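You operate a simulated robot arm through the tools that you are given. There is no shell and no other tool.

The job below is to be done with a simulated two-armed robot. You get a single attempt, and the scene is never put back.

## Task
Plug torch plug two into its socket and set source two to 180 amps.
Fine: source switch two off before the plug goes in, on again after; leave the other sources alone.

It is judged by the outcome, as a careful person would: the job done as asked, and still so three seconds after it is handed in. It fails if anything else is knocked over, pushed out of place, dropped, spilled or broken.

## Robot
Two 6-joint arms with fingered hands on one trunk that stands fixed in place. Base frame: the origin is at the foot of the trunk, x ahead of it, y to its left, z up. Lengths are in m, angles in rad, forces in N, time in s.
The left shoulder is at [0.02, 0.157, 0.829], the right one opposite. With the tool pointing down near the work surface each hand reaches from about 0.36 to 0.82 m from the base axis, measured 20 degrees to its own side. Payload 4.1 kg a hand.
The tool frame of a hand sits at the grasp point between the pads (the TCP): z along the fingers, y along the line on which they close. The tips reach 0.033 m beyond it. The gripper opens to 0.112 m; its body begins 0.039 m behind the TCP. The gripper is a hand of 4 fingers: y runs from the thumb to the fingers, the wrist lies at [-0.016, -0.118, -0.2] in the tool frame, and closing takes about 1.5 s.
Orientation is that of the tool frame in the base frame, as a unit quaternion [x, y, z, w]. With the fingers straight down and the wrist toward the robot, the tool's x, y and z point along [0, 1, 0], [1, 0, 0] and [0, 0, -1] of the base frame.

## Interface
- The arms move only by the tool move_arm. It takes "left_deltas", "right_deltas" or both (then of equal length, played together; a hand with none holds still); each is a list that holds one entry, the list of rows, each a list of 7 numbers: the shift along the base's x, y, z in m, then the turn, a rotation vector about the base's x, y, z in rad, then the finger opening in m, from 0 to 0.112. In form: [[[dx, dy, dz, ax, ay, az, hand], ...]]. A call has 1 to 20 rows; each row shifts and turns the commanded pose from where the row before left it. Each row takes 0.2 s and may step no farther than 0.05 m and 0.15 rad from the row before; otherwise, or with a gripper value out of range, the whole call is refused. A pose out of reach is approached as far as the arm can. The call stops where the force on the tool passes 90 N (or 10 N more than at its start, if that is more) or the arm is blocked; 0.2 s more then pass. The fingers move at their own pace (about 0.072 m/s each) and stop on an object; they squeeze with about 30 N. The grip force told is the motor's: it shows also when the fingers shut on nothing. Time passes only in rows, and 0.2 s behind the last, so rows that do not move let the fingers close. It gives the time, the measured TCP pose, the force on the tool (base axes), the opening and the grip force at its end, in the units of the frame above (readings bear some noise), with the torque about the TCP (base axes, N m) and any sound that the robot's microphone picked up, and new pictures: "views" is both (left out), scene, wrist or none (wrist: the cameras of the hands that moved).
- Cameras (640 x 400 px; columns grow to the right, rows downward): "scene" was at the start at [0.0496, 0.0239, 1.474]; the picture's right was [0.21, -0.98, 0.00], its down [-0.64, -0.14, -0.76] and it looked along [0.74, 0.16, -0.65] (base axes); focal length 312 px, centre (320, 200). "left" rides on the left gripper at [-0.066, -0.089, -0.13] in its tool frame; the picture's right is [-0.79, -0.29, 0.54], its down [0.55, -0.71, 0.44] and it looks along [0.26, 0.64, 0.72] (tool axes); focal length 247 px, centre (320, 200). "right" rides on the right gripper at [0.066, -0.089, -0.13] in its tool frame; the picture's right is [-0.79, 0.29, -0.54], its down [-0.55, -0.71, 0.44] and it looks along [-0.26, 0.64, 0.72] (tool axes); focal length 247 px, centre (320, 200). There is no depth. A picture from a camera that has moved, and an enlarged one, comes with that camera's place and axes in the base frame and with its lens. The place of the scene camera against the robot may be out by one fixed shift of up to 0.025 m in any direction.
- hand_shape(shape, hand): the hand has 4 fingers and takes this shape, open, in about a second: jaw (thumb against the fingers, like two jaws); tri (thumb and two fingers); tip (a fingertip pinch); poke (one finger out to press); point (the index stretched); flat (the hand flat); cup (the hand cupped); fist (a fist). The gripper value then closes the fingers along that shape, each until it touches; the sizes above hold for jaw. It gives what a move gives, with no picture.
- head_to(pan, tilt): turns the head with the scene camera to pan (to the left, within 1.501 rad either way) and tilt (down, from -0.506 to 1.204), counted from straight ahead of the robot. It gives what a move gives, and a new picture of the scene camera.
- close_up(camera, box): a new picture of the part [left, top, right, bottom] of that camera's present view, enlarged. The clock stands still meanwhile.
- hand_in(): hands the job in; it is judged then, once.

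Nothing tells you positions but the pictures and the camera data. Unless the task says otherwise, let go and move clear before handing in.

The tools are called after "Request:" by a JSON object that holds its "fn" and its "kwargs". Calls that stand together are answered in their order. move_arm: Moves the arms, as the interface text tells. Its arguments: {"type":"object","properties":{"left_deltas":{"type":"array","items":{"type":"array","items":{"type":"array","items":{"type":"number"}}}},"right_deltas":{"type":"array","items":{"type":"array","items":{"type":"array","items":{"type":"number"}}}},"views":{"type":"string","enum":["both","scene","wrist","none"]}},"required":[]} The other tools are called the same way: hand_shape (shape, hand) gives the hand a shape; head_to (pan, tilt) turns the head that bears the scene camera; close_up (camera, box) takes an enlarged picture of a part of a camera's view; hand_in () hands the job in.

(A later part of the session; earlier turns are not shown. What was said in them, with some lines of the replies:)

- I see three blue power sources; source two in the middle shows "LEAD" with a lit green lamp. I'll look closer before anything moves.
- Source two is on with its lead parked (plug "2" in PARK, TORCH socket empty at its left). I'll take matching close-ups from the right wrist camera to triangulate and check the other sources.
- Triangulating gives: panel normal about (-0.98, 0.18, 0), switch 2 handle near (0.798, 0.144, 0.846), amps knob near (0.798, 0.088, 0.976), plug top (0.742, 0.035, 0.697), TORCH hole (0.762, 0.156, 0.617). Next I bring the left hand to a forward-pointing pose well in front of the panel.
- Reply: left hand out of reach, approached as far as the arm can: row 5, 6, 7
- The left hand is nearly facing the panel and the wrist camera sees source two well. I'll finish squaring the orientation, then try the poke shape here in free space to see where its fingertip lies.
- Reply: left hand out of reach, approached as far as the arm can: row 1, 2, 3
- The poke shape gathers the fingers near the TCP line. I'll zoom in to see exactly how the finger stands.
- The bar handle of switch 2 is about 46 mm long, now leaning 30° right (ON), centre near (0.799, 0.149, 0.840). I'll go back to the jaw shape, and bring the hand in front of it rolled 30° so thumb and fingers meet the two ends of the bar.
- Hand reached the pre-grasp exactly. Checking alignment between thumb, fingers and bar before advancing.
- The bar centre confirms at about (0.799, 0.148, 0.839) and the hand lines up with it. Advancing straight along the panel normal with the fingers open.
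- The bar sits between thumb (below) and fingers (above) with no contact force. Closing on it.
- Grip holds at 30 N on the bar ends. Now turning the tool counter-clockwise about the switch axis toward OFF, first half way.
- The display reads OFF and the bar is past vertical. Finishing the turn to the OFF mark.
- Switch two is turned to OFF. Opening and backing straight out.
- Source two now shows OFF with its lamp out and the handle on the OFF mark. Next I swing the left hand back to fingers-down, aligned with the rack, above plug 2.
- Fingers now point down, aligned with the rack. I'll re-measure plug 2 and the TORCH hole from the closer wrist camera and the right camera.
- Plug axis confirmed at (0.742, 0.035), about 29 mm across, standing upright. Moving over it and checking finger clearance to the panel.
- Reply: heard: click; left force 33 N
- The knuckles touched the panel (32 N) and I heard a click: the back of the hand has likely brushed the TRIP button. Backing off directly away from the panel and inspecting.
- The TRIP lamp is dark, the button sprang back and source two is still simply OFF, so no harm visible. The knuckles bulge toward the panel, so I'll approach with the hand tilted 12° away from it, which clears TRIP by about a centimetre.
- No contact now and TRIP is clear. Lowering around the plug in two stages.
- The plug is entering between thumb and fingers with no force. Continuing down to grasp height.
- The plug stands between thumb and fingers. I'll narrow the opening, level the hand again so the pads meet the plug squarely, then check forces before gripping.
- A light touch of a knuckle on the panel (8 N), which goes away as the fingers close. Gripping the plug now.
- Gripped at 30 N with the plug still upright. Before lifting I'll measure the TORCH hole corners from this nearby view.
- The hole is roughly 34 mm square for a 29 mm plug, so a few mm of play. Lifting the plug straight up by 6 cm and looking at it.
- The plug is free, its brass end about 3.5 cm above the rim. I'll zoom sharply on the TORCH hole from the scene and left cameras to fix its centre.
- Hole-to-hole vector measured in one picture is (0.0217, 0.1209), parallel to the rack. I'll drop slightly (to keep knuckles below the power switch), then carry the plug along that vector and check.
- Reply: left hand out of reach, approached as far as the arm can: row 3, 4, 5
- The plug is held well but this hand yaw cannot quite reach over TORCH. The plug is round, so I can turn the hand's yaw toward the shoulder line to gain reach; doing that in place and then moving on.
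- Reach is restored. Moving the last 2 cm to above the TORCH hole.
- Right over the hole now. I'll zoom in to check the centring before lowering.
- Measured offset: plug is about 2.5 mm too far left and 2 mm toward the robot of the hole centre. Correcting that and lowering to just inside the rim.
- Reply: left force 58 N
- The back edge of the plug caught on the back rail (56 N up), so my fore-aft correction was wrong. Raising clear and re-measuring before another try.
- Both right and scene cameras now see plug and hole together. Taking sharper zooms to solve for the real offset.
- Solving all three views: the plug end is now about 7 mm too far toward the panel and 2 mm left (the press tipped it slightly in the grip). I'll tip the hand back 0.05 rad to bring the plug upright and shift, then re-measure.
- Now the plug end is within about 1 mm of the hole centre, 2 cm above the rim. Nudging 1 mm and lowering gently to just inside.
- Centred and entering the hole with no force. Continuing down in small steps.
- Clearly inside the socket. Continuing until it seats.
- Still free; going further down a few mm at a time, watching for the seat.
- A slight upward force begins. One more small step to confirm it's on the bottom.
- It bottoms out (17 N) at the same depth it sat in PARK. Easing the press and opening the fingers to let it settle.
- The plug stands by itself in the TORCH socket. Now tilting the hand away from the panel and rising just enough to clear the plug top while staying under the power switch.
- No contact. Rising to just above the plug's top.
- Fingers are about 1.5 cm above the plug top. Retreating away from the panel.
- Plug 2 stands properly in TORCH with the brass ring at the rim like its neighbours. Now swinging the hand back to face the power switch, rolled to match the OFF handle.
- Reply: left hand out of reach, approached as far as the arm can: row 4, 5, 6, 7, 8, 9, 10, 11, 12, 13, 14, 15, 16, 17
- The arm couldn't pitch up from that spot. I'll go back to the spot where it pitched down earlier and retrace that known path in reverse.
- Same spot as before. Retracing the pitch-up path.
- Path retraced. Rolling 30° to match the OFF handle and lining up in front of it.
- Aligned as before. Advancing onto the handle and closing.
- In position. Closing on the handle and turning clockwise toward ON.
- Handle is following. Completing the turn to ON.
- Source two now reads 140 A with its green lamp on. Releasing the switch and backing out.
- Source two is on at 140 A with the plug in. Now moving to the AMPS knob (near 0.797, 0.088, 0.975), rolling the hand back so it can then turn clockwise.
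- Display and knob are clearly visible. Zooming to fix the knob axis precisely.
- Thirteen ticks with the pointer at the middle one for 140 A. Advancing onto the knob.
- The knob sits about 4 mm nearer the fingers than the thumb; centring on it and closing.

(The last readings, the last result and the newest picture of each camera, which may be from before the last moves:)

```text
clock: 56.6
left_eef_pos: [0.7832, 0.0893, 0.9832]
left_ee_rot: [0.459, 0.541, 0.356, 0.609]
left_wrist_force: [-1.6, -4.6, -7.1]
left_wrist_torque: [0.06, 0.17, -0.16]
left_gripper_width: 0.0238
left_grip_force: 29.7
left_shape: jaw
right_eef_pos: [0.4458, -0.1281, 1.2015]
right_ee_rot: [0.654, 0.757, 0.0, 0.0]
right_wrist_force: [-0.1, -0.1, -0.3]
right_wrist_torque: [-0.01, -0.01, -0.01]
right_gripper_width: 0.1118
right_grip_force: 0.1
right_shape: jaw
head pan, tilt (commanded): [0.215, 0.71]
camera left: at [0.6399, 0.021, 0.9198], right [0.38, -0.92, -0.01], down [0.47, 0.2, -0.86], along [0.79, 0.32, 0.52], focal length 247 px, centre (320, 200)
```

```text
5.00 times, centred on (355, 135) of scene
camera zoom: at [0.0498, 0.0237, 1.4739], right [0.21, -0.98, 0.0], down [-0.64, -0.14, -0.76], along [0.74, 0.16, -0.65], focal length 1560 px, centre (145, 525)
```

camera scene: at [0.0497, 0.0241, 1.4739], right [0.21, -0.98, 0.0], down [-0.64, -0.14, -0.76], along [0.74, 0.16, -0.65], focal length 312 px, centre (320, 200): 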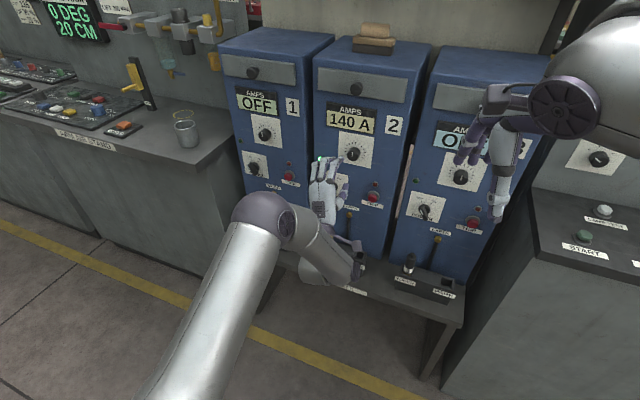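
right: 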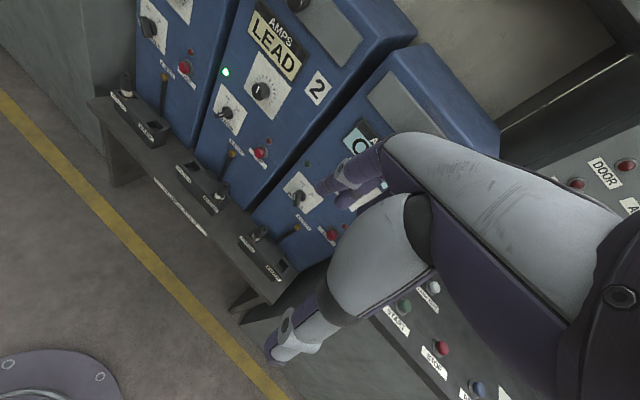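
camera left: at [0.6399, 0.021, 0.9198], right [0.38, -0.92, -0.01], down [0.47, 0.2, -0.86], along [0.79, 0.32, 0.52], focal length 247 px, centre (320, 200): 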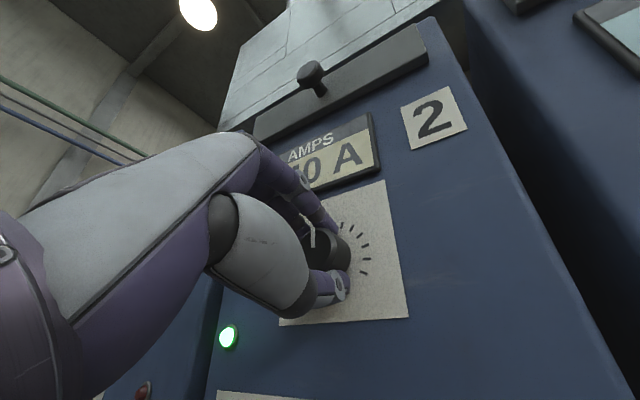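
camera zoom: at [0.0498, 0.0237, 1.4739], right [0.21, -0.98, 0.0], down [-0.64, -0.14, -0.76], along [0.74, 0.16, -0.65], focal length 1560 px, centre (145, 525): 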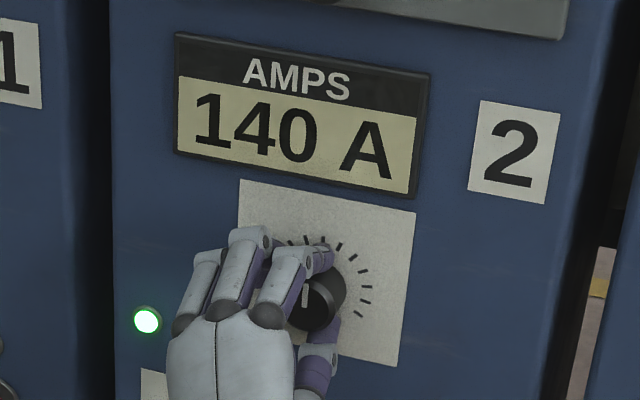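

Three-point grip on the knob. Turning clockwise about 20° and reading the display.

Request:
{"fn": "move_arm", "kwargs": {"left_deltas": [[[0, 0, 0, 0.0984, -0.0176, 0, 0.02], [0, 0, 0, 0.0984, -0.0176, 0, 0.02], [0, 0, 0, 0.0984, -0.0176, 0, 0.02], [0, 0, 0, 0.0492, -0.0088, 0, 0.02], [0, 0, 0, 0, 0, 0, 0.02]]], "views": "none"}}

Request:
{"fn": "close_up", "kwargs": {"camera": "scene", "box": [320, 95, 390, 175]}}

Request:
{"fn": "close_up", "kwargs": {"camera": "left", "box": [240, 150, 440, 350]}}

```text
clock: 57.8
left_eef_pos: [0.7824, 0.0904, 0.9824]
left_ee_rot: [0.545, 0.452, 0.457, 0.538]
left_wrist_force: [5.0, -8.3, -6.3]
left_wrist_torque: [0.04, 0.17, -0.16]
left_gripper_width: 0.0238
left_grip_force: 30.4
left_shape: jaw
right_eef_pos: [0.4454, -0.1282, 1.202]
right_ee_rot: [0.654, 0.757, 0.0, 0.0]
right_wrist_force: [-0.3, -0.6, 0.0]
right_wrist_torque: [-0.01, -0.02, 0.02]
right_gripper_width: 0.1117
right_grip_force: 0.0
right_shape: jaw
head pan, tilt (commanded): [0.215, 0.71]
```

```text
5.00 times, centred on (355, 135) of scene
camera zoom: at [0.05, 0.0235, 1.4739], right [0.21, -0.98, 0.0], down [-0.64, -0.14, -0.76], along [0.74, 0.16, -0.65], focal length 1560 px, centre (145, 525)
```

zoom: 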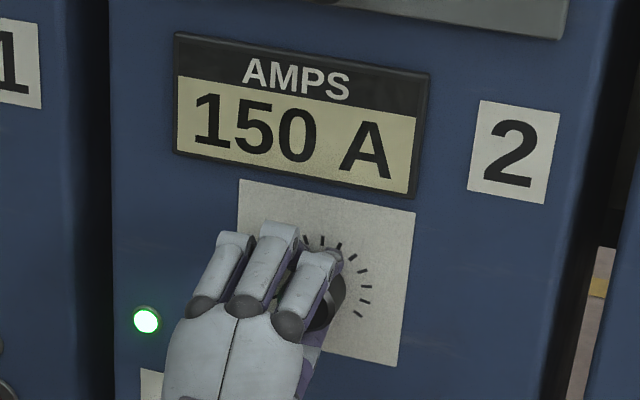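

```text
2.00 times, centred on (340, 250) of left
camera zoom: at [0.6446, 0.0483, 0.8916], right [0.39, -0.87, -0.3], down [0.53, 0.48, -0.7], along [0.76, 0.12, 0.64], focal length 494 px, centre (280, 100)
```

zoom: 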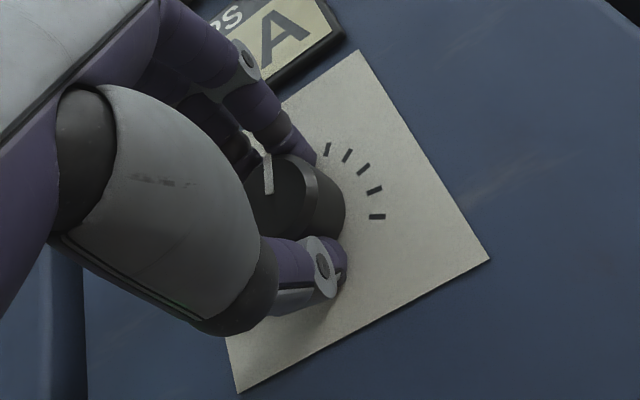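

20° gave 150 A. Turning on in steps.

Request:
{"fn": "move_arm", "kwargs": {"left_deltas": [[[0, 0, 0, 0.0984, -0.0176, 0, 0.02], [0, 0, 0, 0.0984, -0.0176, 0, 0.02], [0, 0, 0, 0, 0, 0, 0.02]]], "views": "none"}}

Request:
{"fn": "close_up", "kwargs": {"camera": "scene", "box": [320, 95, 390, 175]}}

Request:
{"fn": "close_up", "kwargs": {"camera": "left", "box": [240, 150, 440, 350]}}

```text
clock: 58.6
left_eef_pos: [0.7837, 0.0897, 0.9821]
left_ee_rot: [0.587, 0.396, 0.508, 0.491]
left_wrist_force: [3.1, -5.6, -5.3]
left_wrist_torque: [-0.03, 0.11, -0.1]
left_gripper_width: 0.0234
left_grip_force: 30.7
left_shape: jaw
right_eef_pos: [0.4449, -0.1281, 1.2023]
right_ee_rot: [0.652, 0.758, 0.0, 0.0]
right_wrist_force: [0.3, -1.1, 0.2]
right_wrist_torque: [0.0, -0.01, -0.01]
right_gripper_width: 0.1116
right_grip_force: 0.1
right_shape: jaw
head pan, tilt (commanded): [0.215, 0.71]
```

```text
5.00 times, centred on (355, 135) of scene
camera zoom: at [0.0499, 0.0237, 1.4739], right [0.21, -0.98, 0.0], down [-0.64, -0.14, -0.76], along [0.74, 0.16, -0.65], focal length 1560 px, centre (145, 525)
```

zoom: 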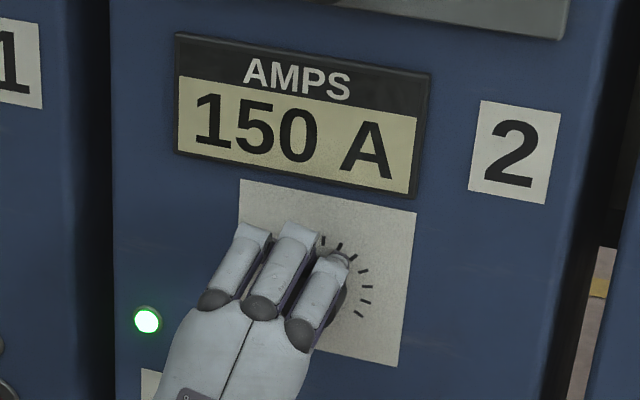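

```text
2.00 times, centred on (340, 250) of left
camera zoom: at [0.6482, 0.0675, 0.8802], right [0.41, -0.8, -0.45], down [0.55, 0.6, -0.58], along [0.73, -0.01, 0.68], focal length 494 px, centre (280, 100)
```

zoom: 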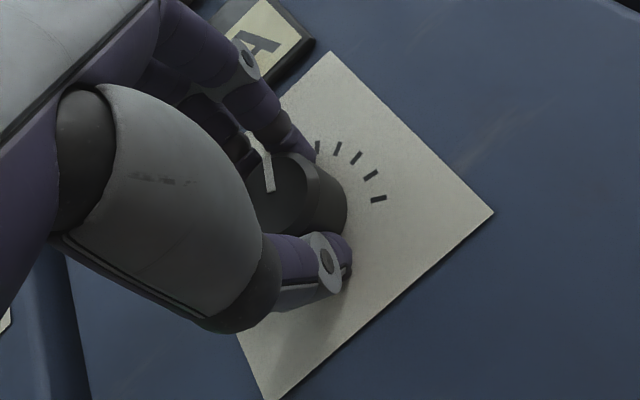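

Still 150 A, with the knob lagging slightly in the grip. Continuing.

Request:
{"fn": "move_arm", "kwargs": {"left_deltas": [[[0, 0, 0, 0.0984, -0.0176, 0, 0.01], [0, 0, 0, 0.0984, -0.0176, 0, 0.01], [0, 0, 0, 0, 0, 0, 0.01]]], "views": "none"}}

Request:
{"fn": "close_up", "kwargs": {"camera": "scene", "box": [320, 95, 390, 175]}}

Request:
{"fn": "close_up", "kwargs": {"camera": "left", "box": [240, 150, 440, 350]}}

```text
clock: 59.4
left_eef_pos: [0.7836, 0.0905, 0.9807]
left_ee_rot: [0.624, 0.334, 0.555, 0.437]
left_wrist_force: [1.4, -6.9, -5.5]
left_wrist_torque: [0.03, 0.11, -0.2]
left_gripper_width: 0.0235
left_grip_force: 30.7
left_shape: jaw
right_eef_pos: [0.4462, -0.128, 1.2016]
right_ee_rot: [0.653, 0.758, 0.0, 0.0]
right_wrist_force: [-0.1, 0.4, -0.1]
right_wrist_torque: [-0.01, 0.0, -0.01]
right_gripper_width: 0.1117
right_grip_force: 0.0
right_shape: jaw
head pan, tilt (commanded): [0.215, 0.71]
```

```text
5.00 times, centred on (355, 135) of scene
camera zoom: at [0.0498, 0.0237, 1.4739], right [0.21, -0.98, 0.0], down [-0.64, -0.14, -0.76], along [0.74, 0.16, -0.65], focal length 1560 px, centre (145, 525)
```

zoom: 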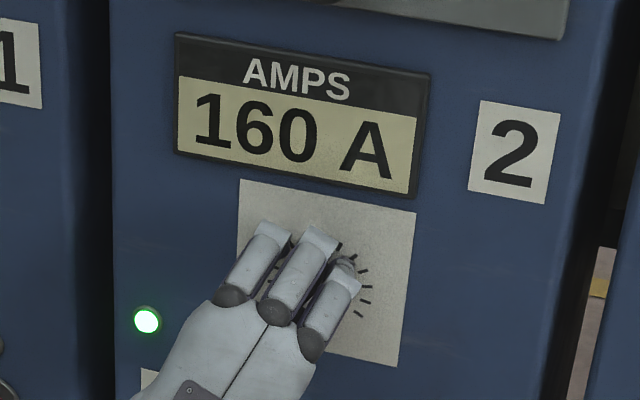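

```text
2.00 times, centred on (340, 250) of left
camera zoom: at [0.652, 0.0881, 0.8731], right [0.42, -0.7, -0.58], down [0.57, 0.7, -0.43], along [0.71, -0.15, 0.69], focal length 494 px, centre (280, 100)
```

zoom: 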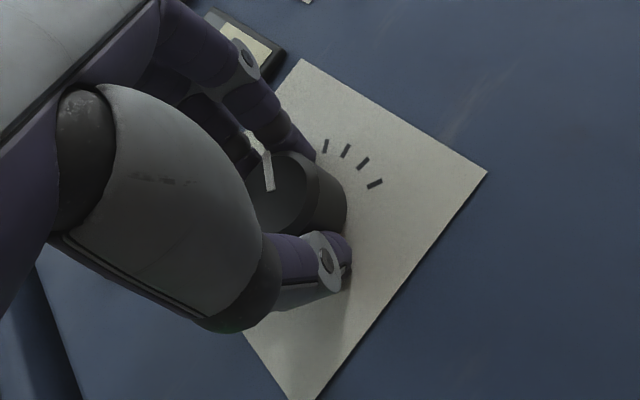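

160 A now: about 22.5° (one tick) per 10 A, so 180 A is the pointer at 3 o'clock. Continuing to turn.

Request:
{"fn": "move_arm", "kwargs": {"left_deltas": [[[0, 0, 0, 0.0984, -0.0176, 0, 0.01], [0, 0, 0, 0.0984, -0.0176, 0, 0.01], [0, 0, 0, 0.0984, -0.0176, 0, 0.01], [0, 0, 0, 0, 0, 0, 0.01]]], "views": "none"}}

Request:
{"fn": "close_up", "kwargs": {"camera": "scene", "box": [320, 95, 390, 175]}}

Request:
{"fn": "close_up", "kwargs": {"camera": "left", "box": [240, 150, 440, 350]}}

```text
clock: 60.4
left_eef_pos: [0.7838, 0.091, 0.9811]
left_ee_rot: [0.666, 0.237, 0.615, 0.349]
left_wrist_force: [-4.7, -5.0, -6.5]
left_wrist_torque: [0.02, 0.15, -0.15]
left_gripper_width: 0.0235
left_grip_force: 29.7
left_shape: jaw
right_eef_pos: [0.4464, -0.1286, 1.2023]
right_ee_rot: [0.652, 0.758, 0.0, 0.0]
right_wrist_force: [0.0, 0.3, 0.4]
right_wrist_torque: [0.0, 0.03, 0.03]
right_gripper_width: 0.1116
right_grip_force: 0.1
right_shape: jaw
head pan, tilt (commanded): [0.215, 0.71]
```

```text
5.00 times, centred on (355, 135) of scene
camera zoom: at [0.0497, 0.0237, 1.474], right [0.21, -0.98, 0.0], down [-0.64, -0.14, -0.76], along [0.74, 0.16, -0.65], focal length 1560 px, centre (145, 525)
```

zoom: 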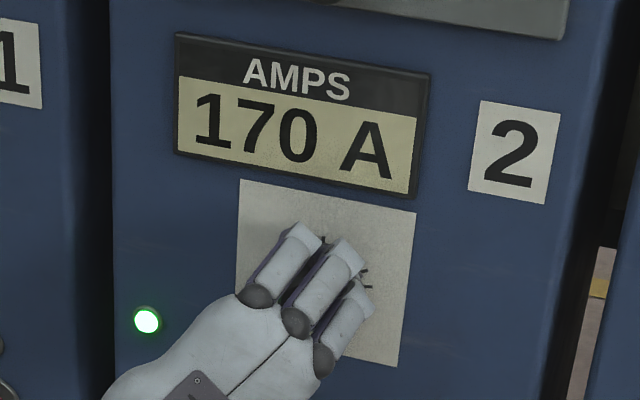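

```text
2.00 times, centred on (340, 250) of left
camera zoom: at [0.658, 0.1206, 0.8707], right [0.46, -0.5, -0.74], down [0.58, 0.79, -0.18], along [0.67, -0.35, 0.65], focal length 494 px, centre (280, 100)
```

zoom: 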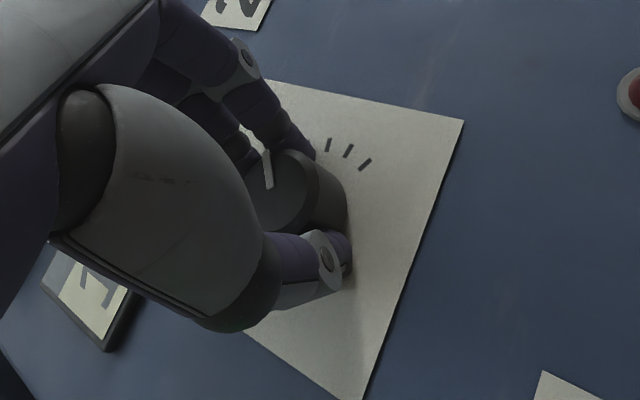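

170 A; ticks work out to 20° each (±120° span), so 180 A is about 28° further. Turning on.

Request:
{"fn": "move_arm", "kwargs": {"left_deltas": [[[0, 0, 0, 0.0984, -0.0176, 0, 0.01], [0, 0, 0, 0.0984, -0.0176, 0, 0.01], [0, 0, 0, 0.0984, -0.0176, 0, 0.01], [0, 0, 0, 0.0984, -0.0176, 0, 0.01], [0, 0, 0, 0, 0, 0, 0.01]]], "views": "scene"}}

Request:
{"fn": "close_up", "kwargs": {"camera": "scene", "box": [320, 95, 390, 175]}}

Request:
{"fn": "close_up", "kwargs": {"camera": "left", "box": [240, 150, 440, 350]}}

```text
clock: 61.6
left_eef_pos: [0.784, 0.0906, 0.9825]
left_ee_rot: [0.7, 0.1, 0.672, 0.22]
left_wrist_force: [-9.1, -2.1, -6.5]
left_wrist_torque: [0.02, 0.13, -0.18]
left_gripper_width: 0.0238
left_grip_force: 29.8
left_shape: jaw
right_eef_pos: [0.4453, -0.1295, 1.2021]
right_ee_rot: [0.653, 0.758, 0.0, 0.0]
right_wrist_force: [0.4, -0.2, -0.2]
right_wrist_torque: [0.0, -0.03, 0.03]
right_gripper_width: 0.1116
right_grip_force: 0.1
right_shape: jaw
head pan, tilt (commanded): [0.215, 0.71]
camera scene: at [0.0495, 0.0238, 1.474], right [0.21, -0.98, 0.0], down [-0.64, -0.14, -0.76], along [0.74, 0.16, -0.65], focal length 312 px, centre (320, 200)
```

scene: 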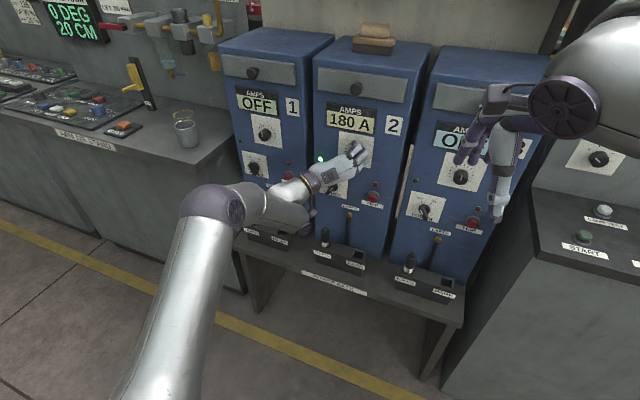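

```text
5.00 times, centred on (355, 135) of scene
camera zoom: at [0.0495, 0.0238, 1.474], right [0.21, -0.98, 0.0], down [-0.64, -0.14, -0.76], along [0.74, 0.16, -0.65], focal length 1560 px, centre (145, 525)
```

zoom: 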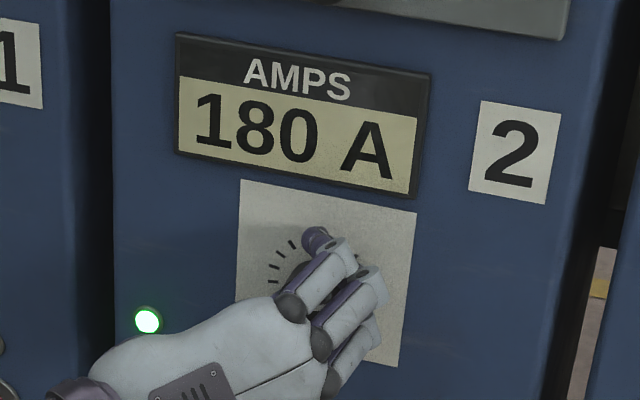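

```text
2.00 times, centred on (340, 250) of left
camera zoom: at [0.6657, 0.1623, 0.8827], right [0.51, -0.19, -0.84], down [0.58, 0.79, 0.18], along [0.63, -0.58, 0.52], focal length 494 px, centre (280, 100)
```

zoom: 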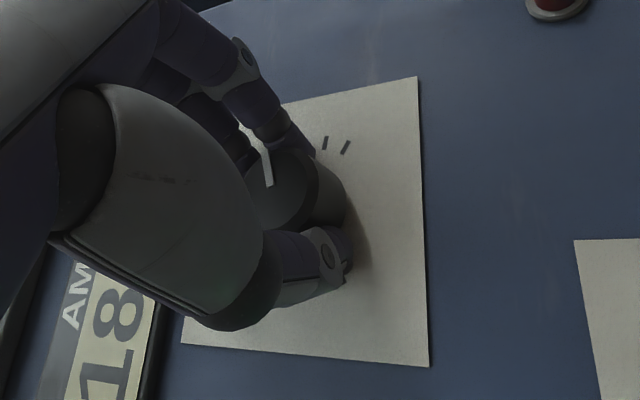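

Display reads 180 A. A small further nudge to bring the pointer onto the middle of that tick for margin.

Request:
{"fn": "move_arm", "kwargs": {"left_deltas": [[[0, 0, 0, 0.069, -0.0123, 0, 0.01], [0, 0, 0, 0, 0, 0, 0.01]]], "views": "none"}}

Request:
{"fn": "close_up", "kwargs": {"camera": "scene", "box": [320, 95, 390, 175]}}

Request:
{"fn": "close_up", "kwargs": {"camera": "right", "box": [220, 50, 310, 130]}}

```text
clock: 62.2
left_eef_pos: [0.7836, 0.0907, 0.9809]
left_ee_rot: [0.703, 0.076, 0.679, 0.197]
left_wrist_force: [-4.1, 0.1, -4.7]
left_wrist_torque: [0.04, 0.09, -0.12]
left_gripper_width: 0.0238
left_grip_force: 30.5
left_shape: jaw
right_eef_pos: [0.4459, -0.1275, 1.2021]
right_ee_rot: [0.653, 0.757, -0.001, 0.0]
right_wrist_force: [0.2, 0.3, -0.3]
right_wrist_torque: [0.05, 0.0, 0.02]
right_gripper_width: 0.1117
right_grip_force: 0.1
right_shape: jaw
head pan, tilt (commanded): [0.215, 0.71]
```

```text
5.00 times, centred on (355, 135) of scene
camera zoom: at [0.0496, 0.0239, 1.474], right [0.21, -0.98, 0.0], down [-0.64, -0.14, -0.76], along [0.74, 0.16, -0.65], focal length 1560 px, centre (145, 525)
```

zoom: 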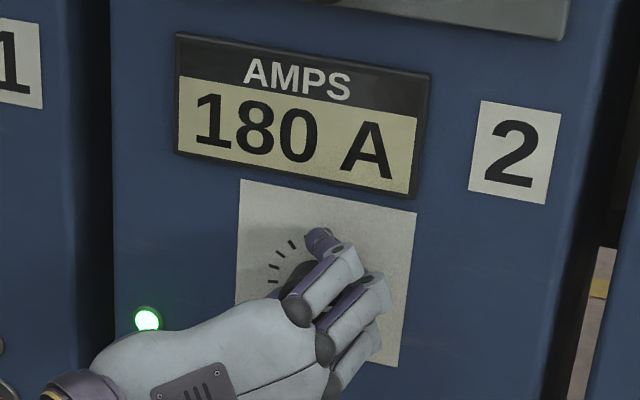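

```text
5.00 times, centred on (265, 90) of right
camera zoom: at [0.3474, -0.0761, 1.3332], right [0.4, -0.74, 0.54], down [-0.62, -0.65, -0.44], along [0.67, -0.16, -0.72], focal length 1235 px, centre (595, 750)
```

zoom: 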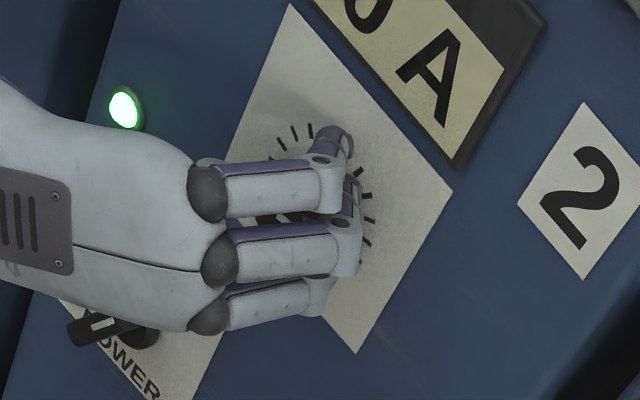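

Holds at 180 A. Opening and backing straight away from the panel.

Request:
{"fn": "move_arm", "kwargs": {"left_deltas": [[[0, 0, 0, 0, 0, 0, 0.06], [0, 0, 0, 0, 0, 0, 0.07], [0, 0, 0, 0, 0, 0, 0.07], [-0.02, 0.0036, 0, 0, 0, 0, 0.07], [-0.03, 0.0054, 0, 0, 0, 0, 0.07], [-0.03, 0.0054, 0, 0, 0, 0, 0.07], [-0.02, 0.0036, 0, 0, 0, 0, 0.07]]]}}

Request:
{"fn": "close_up", "kwargs": {"camera": "scene", "box": [310, 90, 410, 190]}}

Request:
{"fn": "close_up", "kwargs": {"camera": "right", "box": [200, 50, 310, 140]}}

```text
clock: 63.8
left_eef_pos: [0.6835, 0.1081, 0.9805]
left_ee_rot: [0.703, 0.075, 0.68, 0.196]
left_wrist_force: [0.0, -0.3, 0.0]
left_wrist_torque: [0.04, 0.0, 0.02]
left_gripper_width: 0.0694
left_grip_force: 0.0
left_shape: jaw
right_eef_pos: [0.4455, -0.1285, 1.2012]
right_ee_rot: [0.653, 0.757, 0.001, 0.0]
right_wrist_force: [-0.2, -0.3, -0.6]
right_wrist_torque: [0.03, 0.01, 0.0]
right_gripper_width: 0.1115
right_grip_force: 0.0
right_shape: jaw
head pan, tilt (commanded): [0.215, 0.71]
camera scene: at [0.0498, 0.0238, 1.4739], right [0.21, -0.98, 0.0], down [-0.64, -0.14, -0.76], along [0.74, 0.16, -0.65], focal length 312 px, centre (320, 200)
camera left: at [0.5666, 0.1873, 0.8852], right [0.52, -0.13, -0.84], down [0.58, 0.78, 0.24], along [0.62, -0.61, 0.48], focal length 247 px, centre (320, 200)
```

scene: 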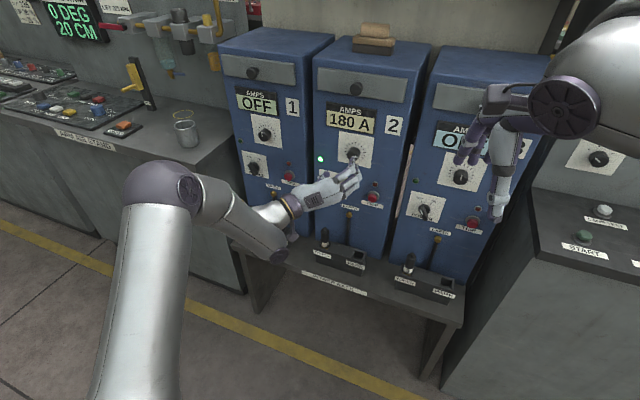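
left: 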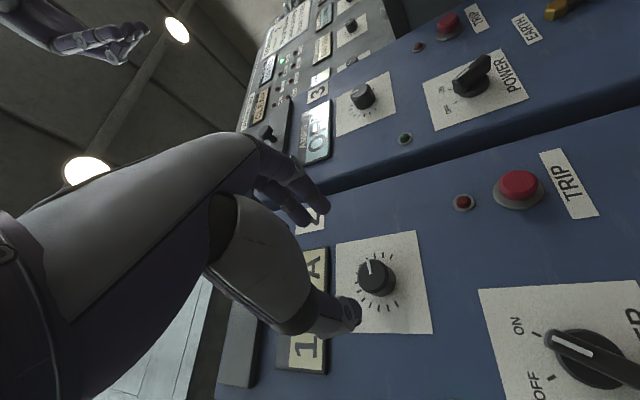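

```text
4.00 times, centred on (360, 140) of scene
camera zoom: at [0.0498, 0.0238, 1.4739], right [0.21, -0.98, 0.0], down [-0.64, -0.14, -0.76], along [0.74, 0.16, -0.65], focal length 1248 px, centre (160, 440)
```

zoom: 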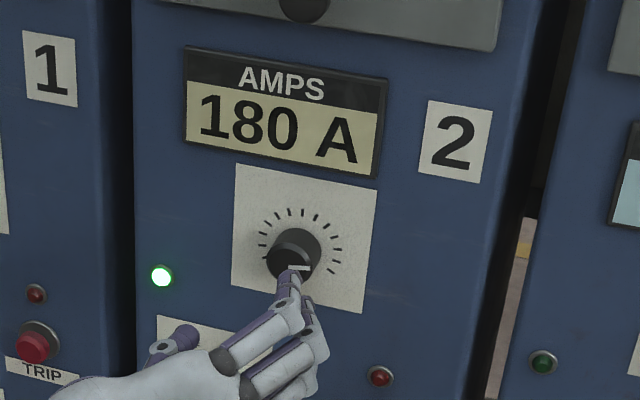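

```text
4.44 times, centred on (255, 95) of right
camera zoom: at [0.3476, -0.0762, 1.3331], right [0.4, -0.74, 0.54], down [-0.62, -0.65, -0.44], along [0.67, -0.16, -0.72], focal length 1098 px, centre (609, 667)
```

zoom: 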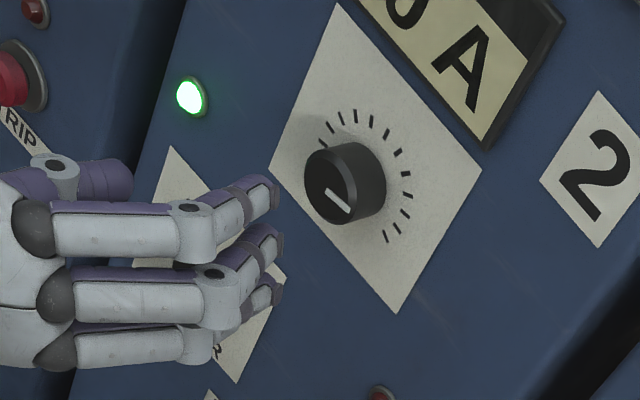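

180 A is set and steady. Moving the hand clear and then checking everything.

Request:
{"fn": "move_arm", "kwargs": {"left_deltas": [[[-0.01, 0.02, 0, -0.118, 0.021, 0, 0.08], [-0.01, 0.02, 0, -0.118, 0.021, 0, 0.08], [-0.01, 0.02, 0, -0.118, 0.021, 0, 0.08], [-0.01, 0.02, 0, -0.118, 0.021, 0, 0.08], [-0.01, 0.02, 0, -0.118, 0.021, 0, 0.08], [0, 0, 0, 0, 0, 0, 0.08]]]}}

Request:
{"fn": "close_up", "kwargs": {"camera": "scene", "box": [300, 80, 430, 220]}}

Request:
{"fn": "close_up", "kwargs": {"camera": "right", "box": [100, 60, 300, 220]}}

Request:
{"fn": "close_up", "kwargs": {"camera": "scene", "box": [220, 190, 480, 320]}}

Request:
{"fn": "close_up", "kwargs": {"camera": "scene", "box": [220, 60, 480, 220]}}

```text
clock: 65.2
left_eef_pos: [0.634, 0.2084, 0.9816]
left_ee_rot: [0.649, 0.281, 0.59, 0.39]
left_wrist_force: [0.4, -0.2, 1.3]
left_wrist_torque: [0.01, 0.0, 0.02]
left_gripper_width: 0.0798
left_grip_force: 0.1
left_shape: jaw
right_eef_pos: [0.445, -0.1289, 1.2029]
right_ee_rot: [0.653, 0.757, -0.001, 0.0]
right_wrist_force: [0.4, 0.9, -0.3]
right_wrist_torque: [-0.02, 0.0, -0.01]
right_gripper_width: 0.1119
right_grip_force: 0.1
right_shape: jaw
head pan, tilt (commanded): [0.215, 0.71]
camera scene: at [0.0496, 0.0238, 1.474], right [0.21, -0.98, 0.0], down [-0.64, -0.14, -0.76], along [0.74, 0.16, -0.65], focal length 312 px, centre (320, 200)
camera left: at [0.5061, 0.2236, 0.8703], right [0.44, -0.59, -0.67], down [0.58, 0.76, -0.29], along [0.69, -0.26, 0.68], focal length 247 px, centre (320, 200)
```

scene: 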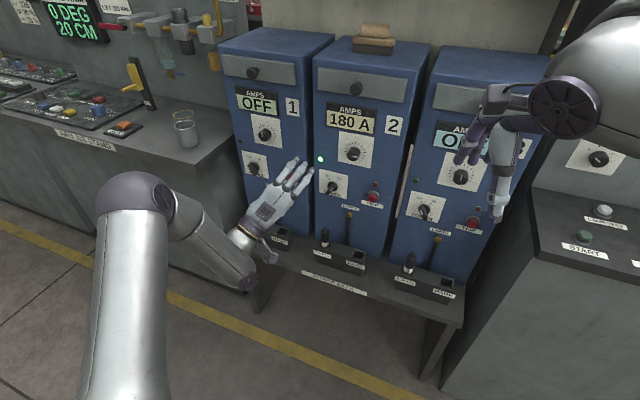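
left: 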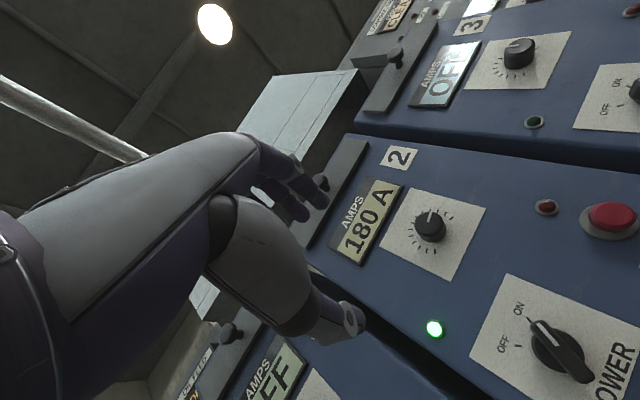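

```text
2.86 times, centred on (365, 150) of scene
camera zoom: at [0.0496, 0.0238, 1.474], right [0.21, -0.98, 0.0], down [-0.64, -0.14, -0.76], along [0.74, 0.16, -0.65], focal length 892 px, centre (191, 343)
```

zoom: 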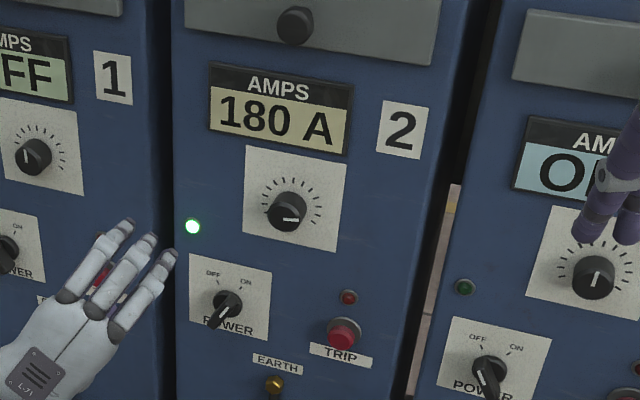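

```text
2.50 times, centred on (200, 140) of right
camera zoom: at [0.3474, -0.0761, 1.3332], right [0.4, -0.74, 0.54], down [-0.62, -0.65, -0.44], along [0.67, -0.16, -0.72], focal length 617 px, centre (620, 350)
```

zoom: 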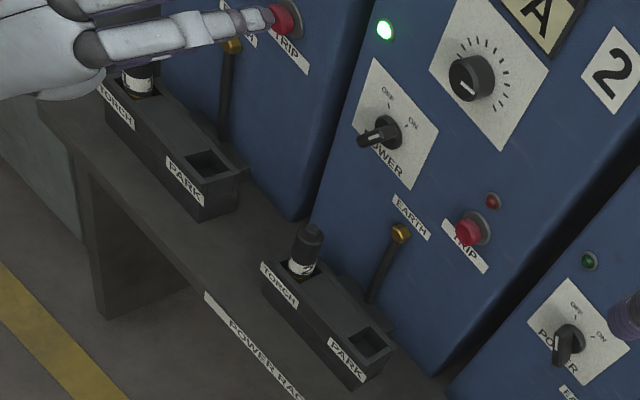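

```text
2.46 times, centred on (350, 255) of scene
camera zoom: at [0.0496, 0.0238, 1.474], right [0.21, -0.98, 0.0], down [-0.64, -0.14, -0.76], along [0.74, 0.16, -0.65], focal length 768 px, centre (246, 65)
```

zoom: 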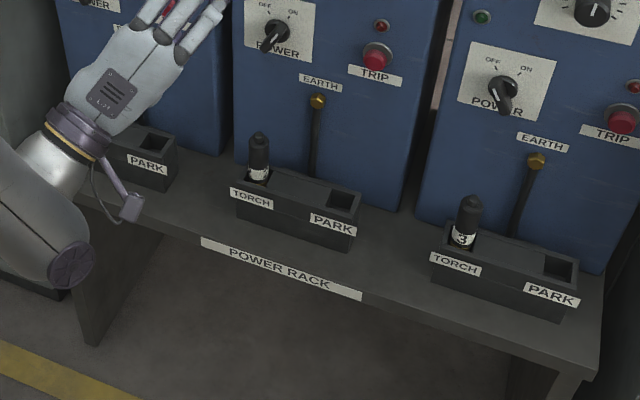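

```text
2.46 times, centred on (350, 140) of scene
camera zoom: at [0.0496, 0.0238, 1.474], right [0.21, -0.98, 0.0], down [-0.64, -0.14, -0.76], along [0.74, 0.16, -0.65], focal length 768 px, centre (246, 348)
```

zoom: 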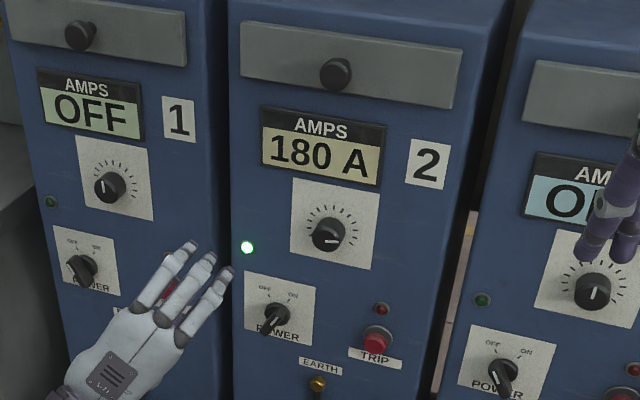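

Source two reads 180 A with its lamp on, plug 2 stands in TORCH, PARK is empty, TRIP is dark, and sources one and three are untouched (both OFF). The hand is clear of everything, so I'm handing in.

Request:
{"fn": "hand_in", "kwargs": {}}

```text
The job is handed in.
```

Torch plug two is in its TORCH socket, source two is switched on, and its display reads 180 A. I turned the switch off before the plug went in and back on after. I don't have the result of the judging.

- **Trip button touched:** on my first approach to the plug the knuckles pressed the panel with about 32 N, and I heard a click. It was probably source two's TRIP button. The source was off at the time, the trip lamp stayed dark, and it came back on normally.
- **Plug caught once:** on the first try the plug landed on the back rail of the socket with about 56 N. I lifted it, re-centred it, and it then went in freely to the bottom.
- **Final state:** the display shows amps instead of LEAD, so the source sees the plug. The PARK hole is empty, and the left hand has let go and is clear of the panel.
- **Other sources:** I did not touch the controls of sources one and three; both were off at the start and show no change.
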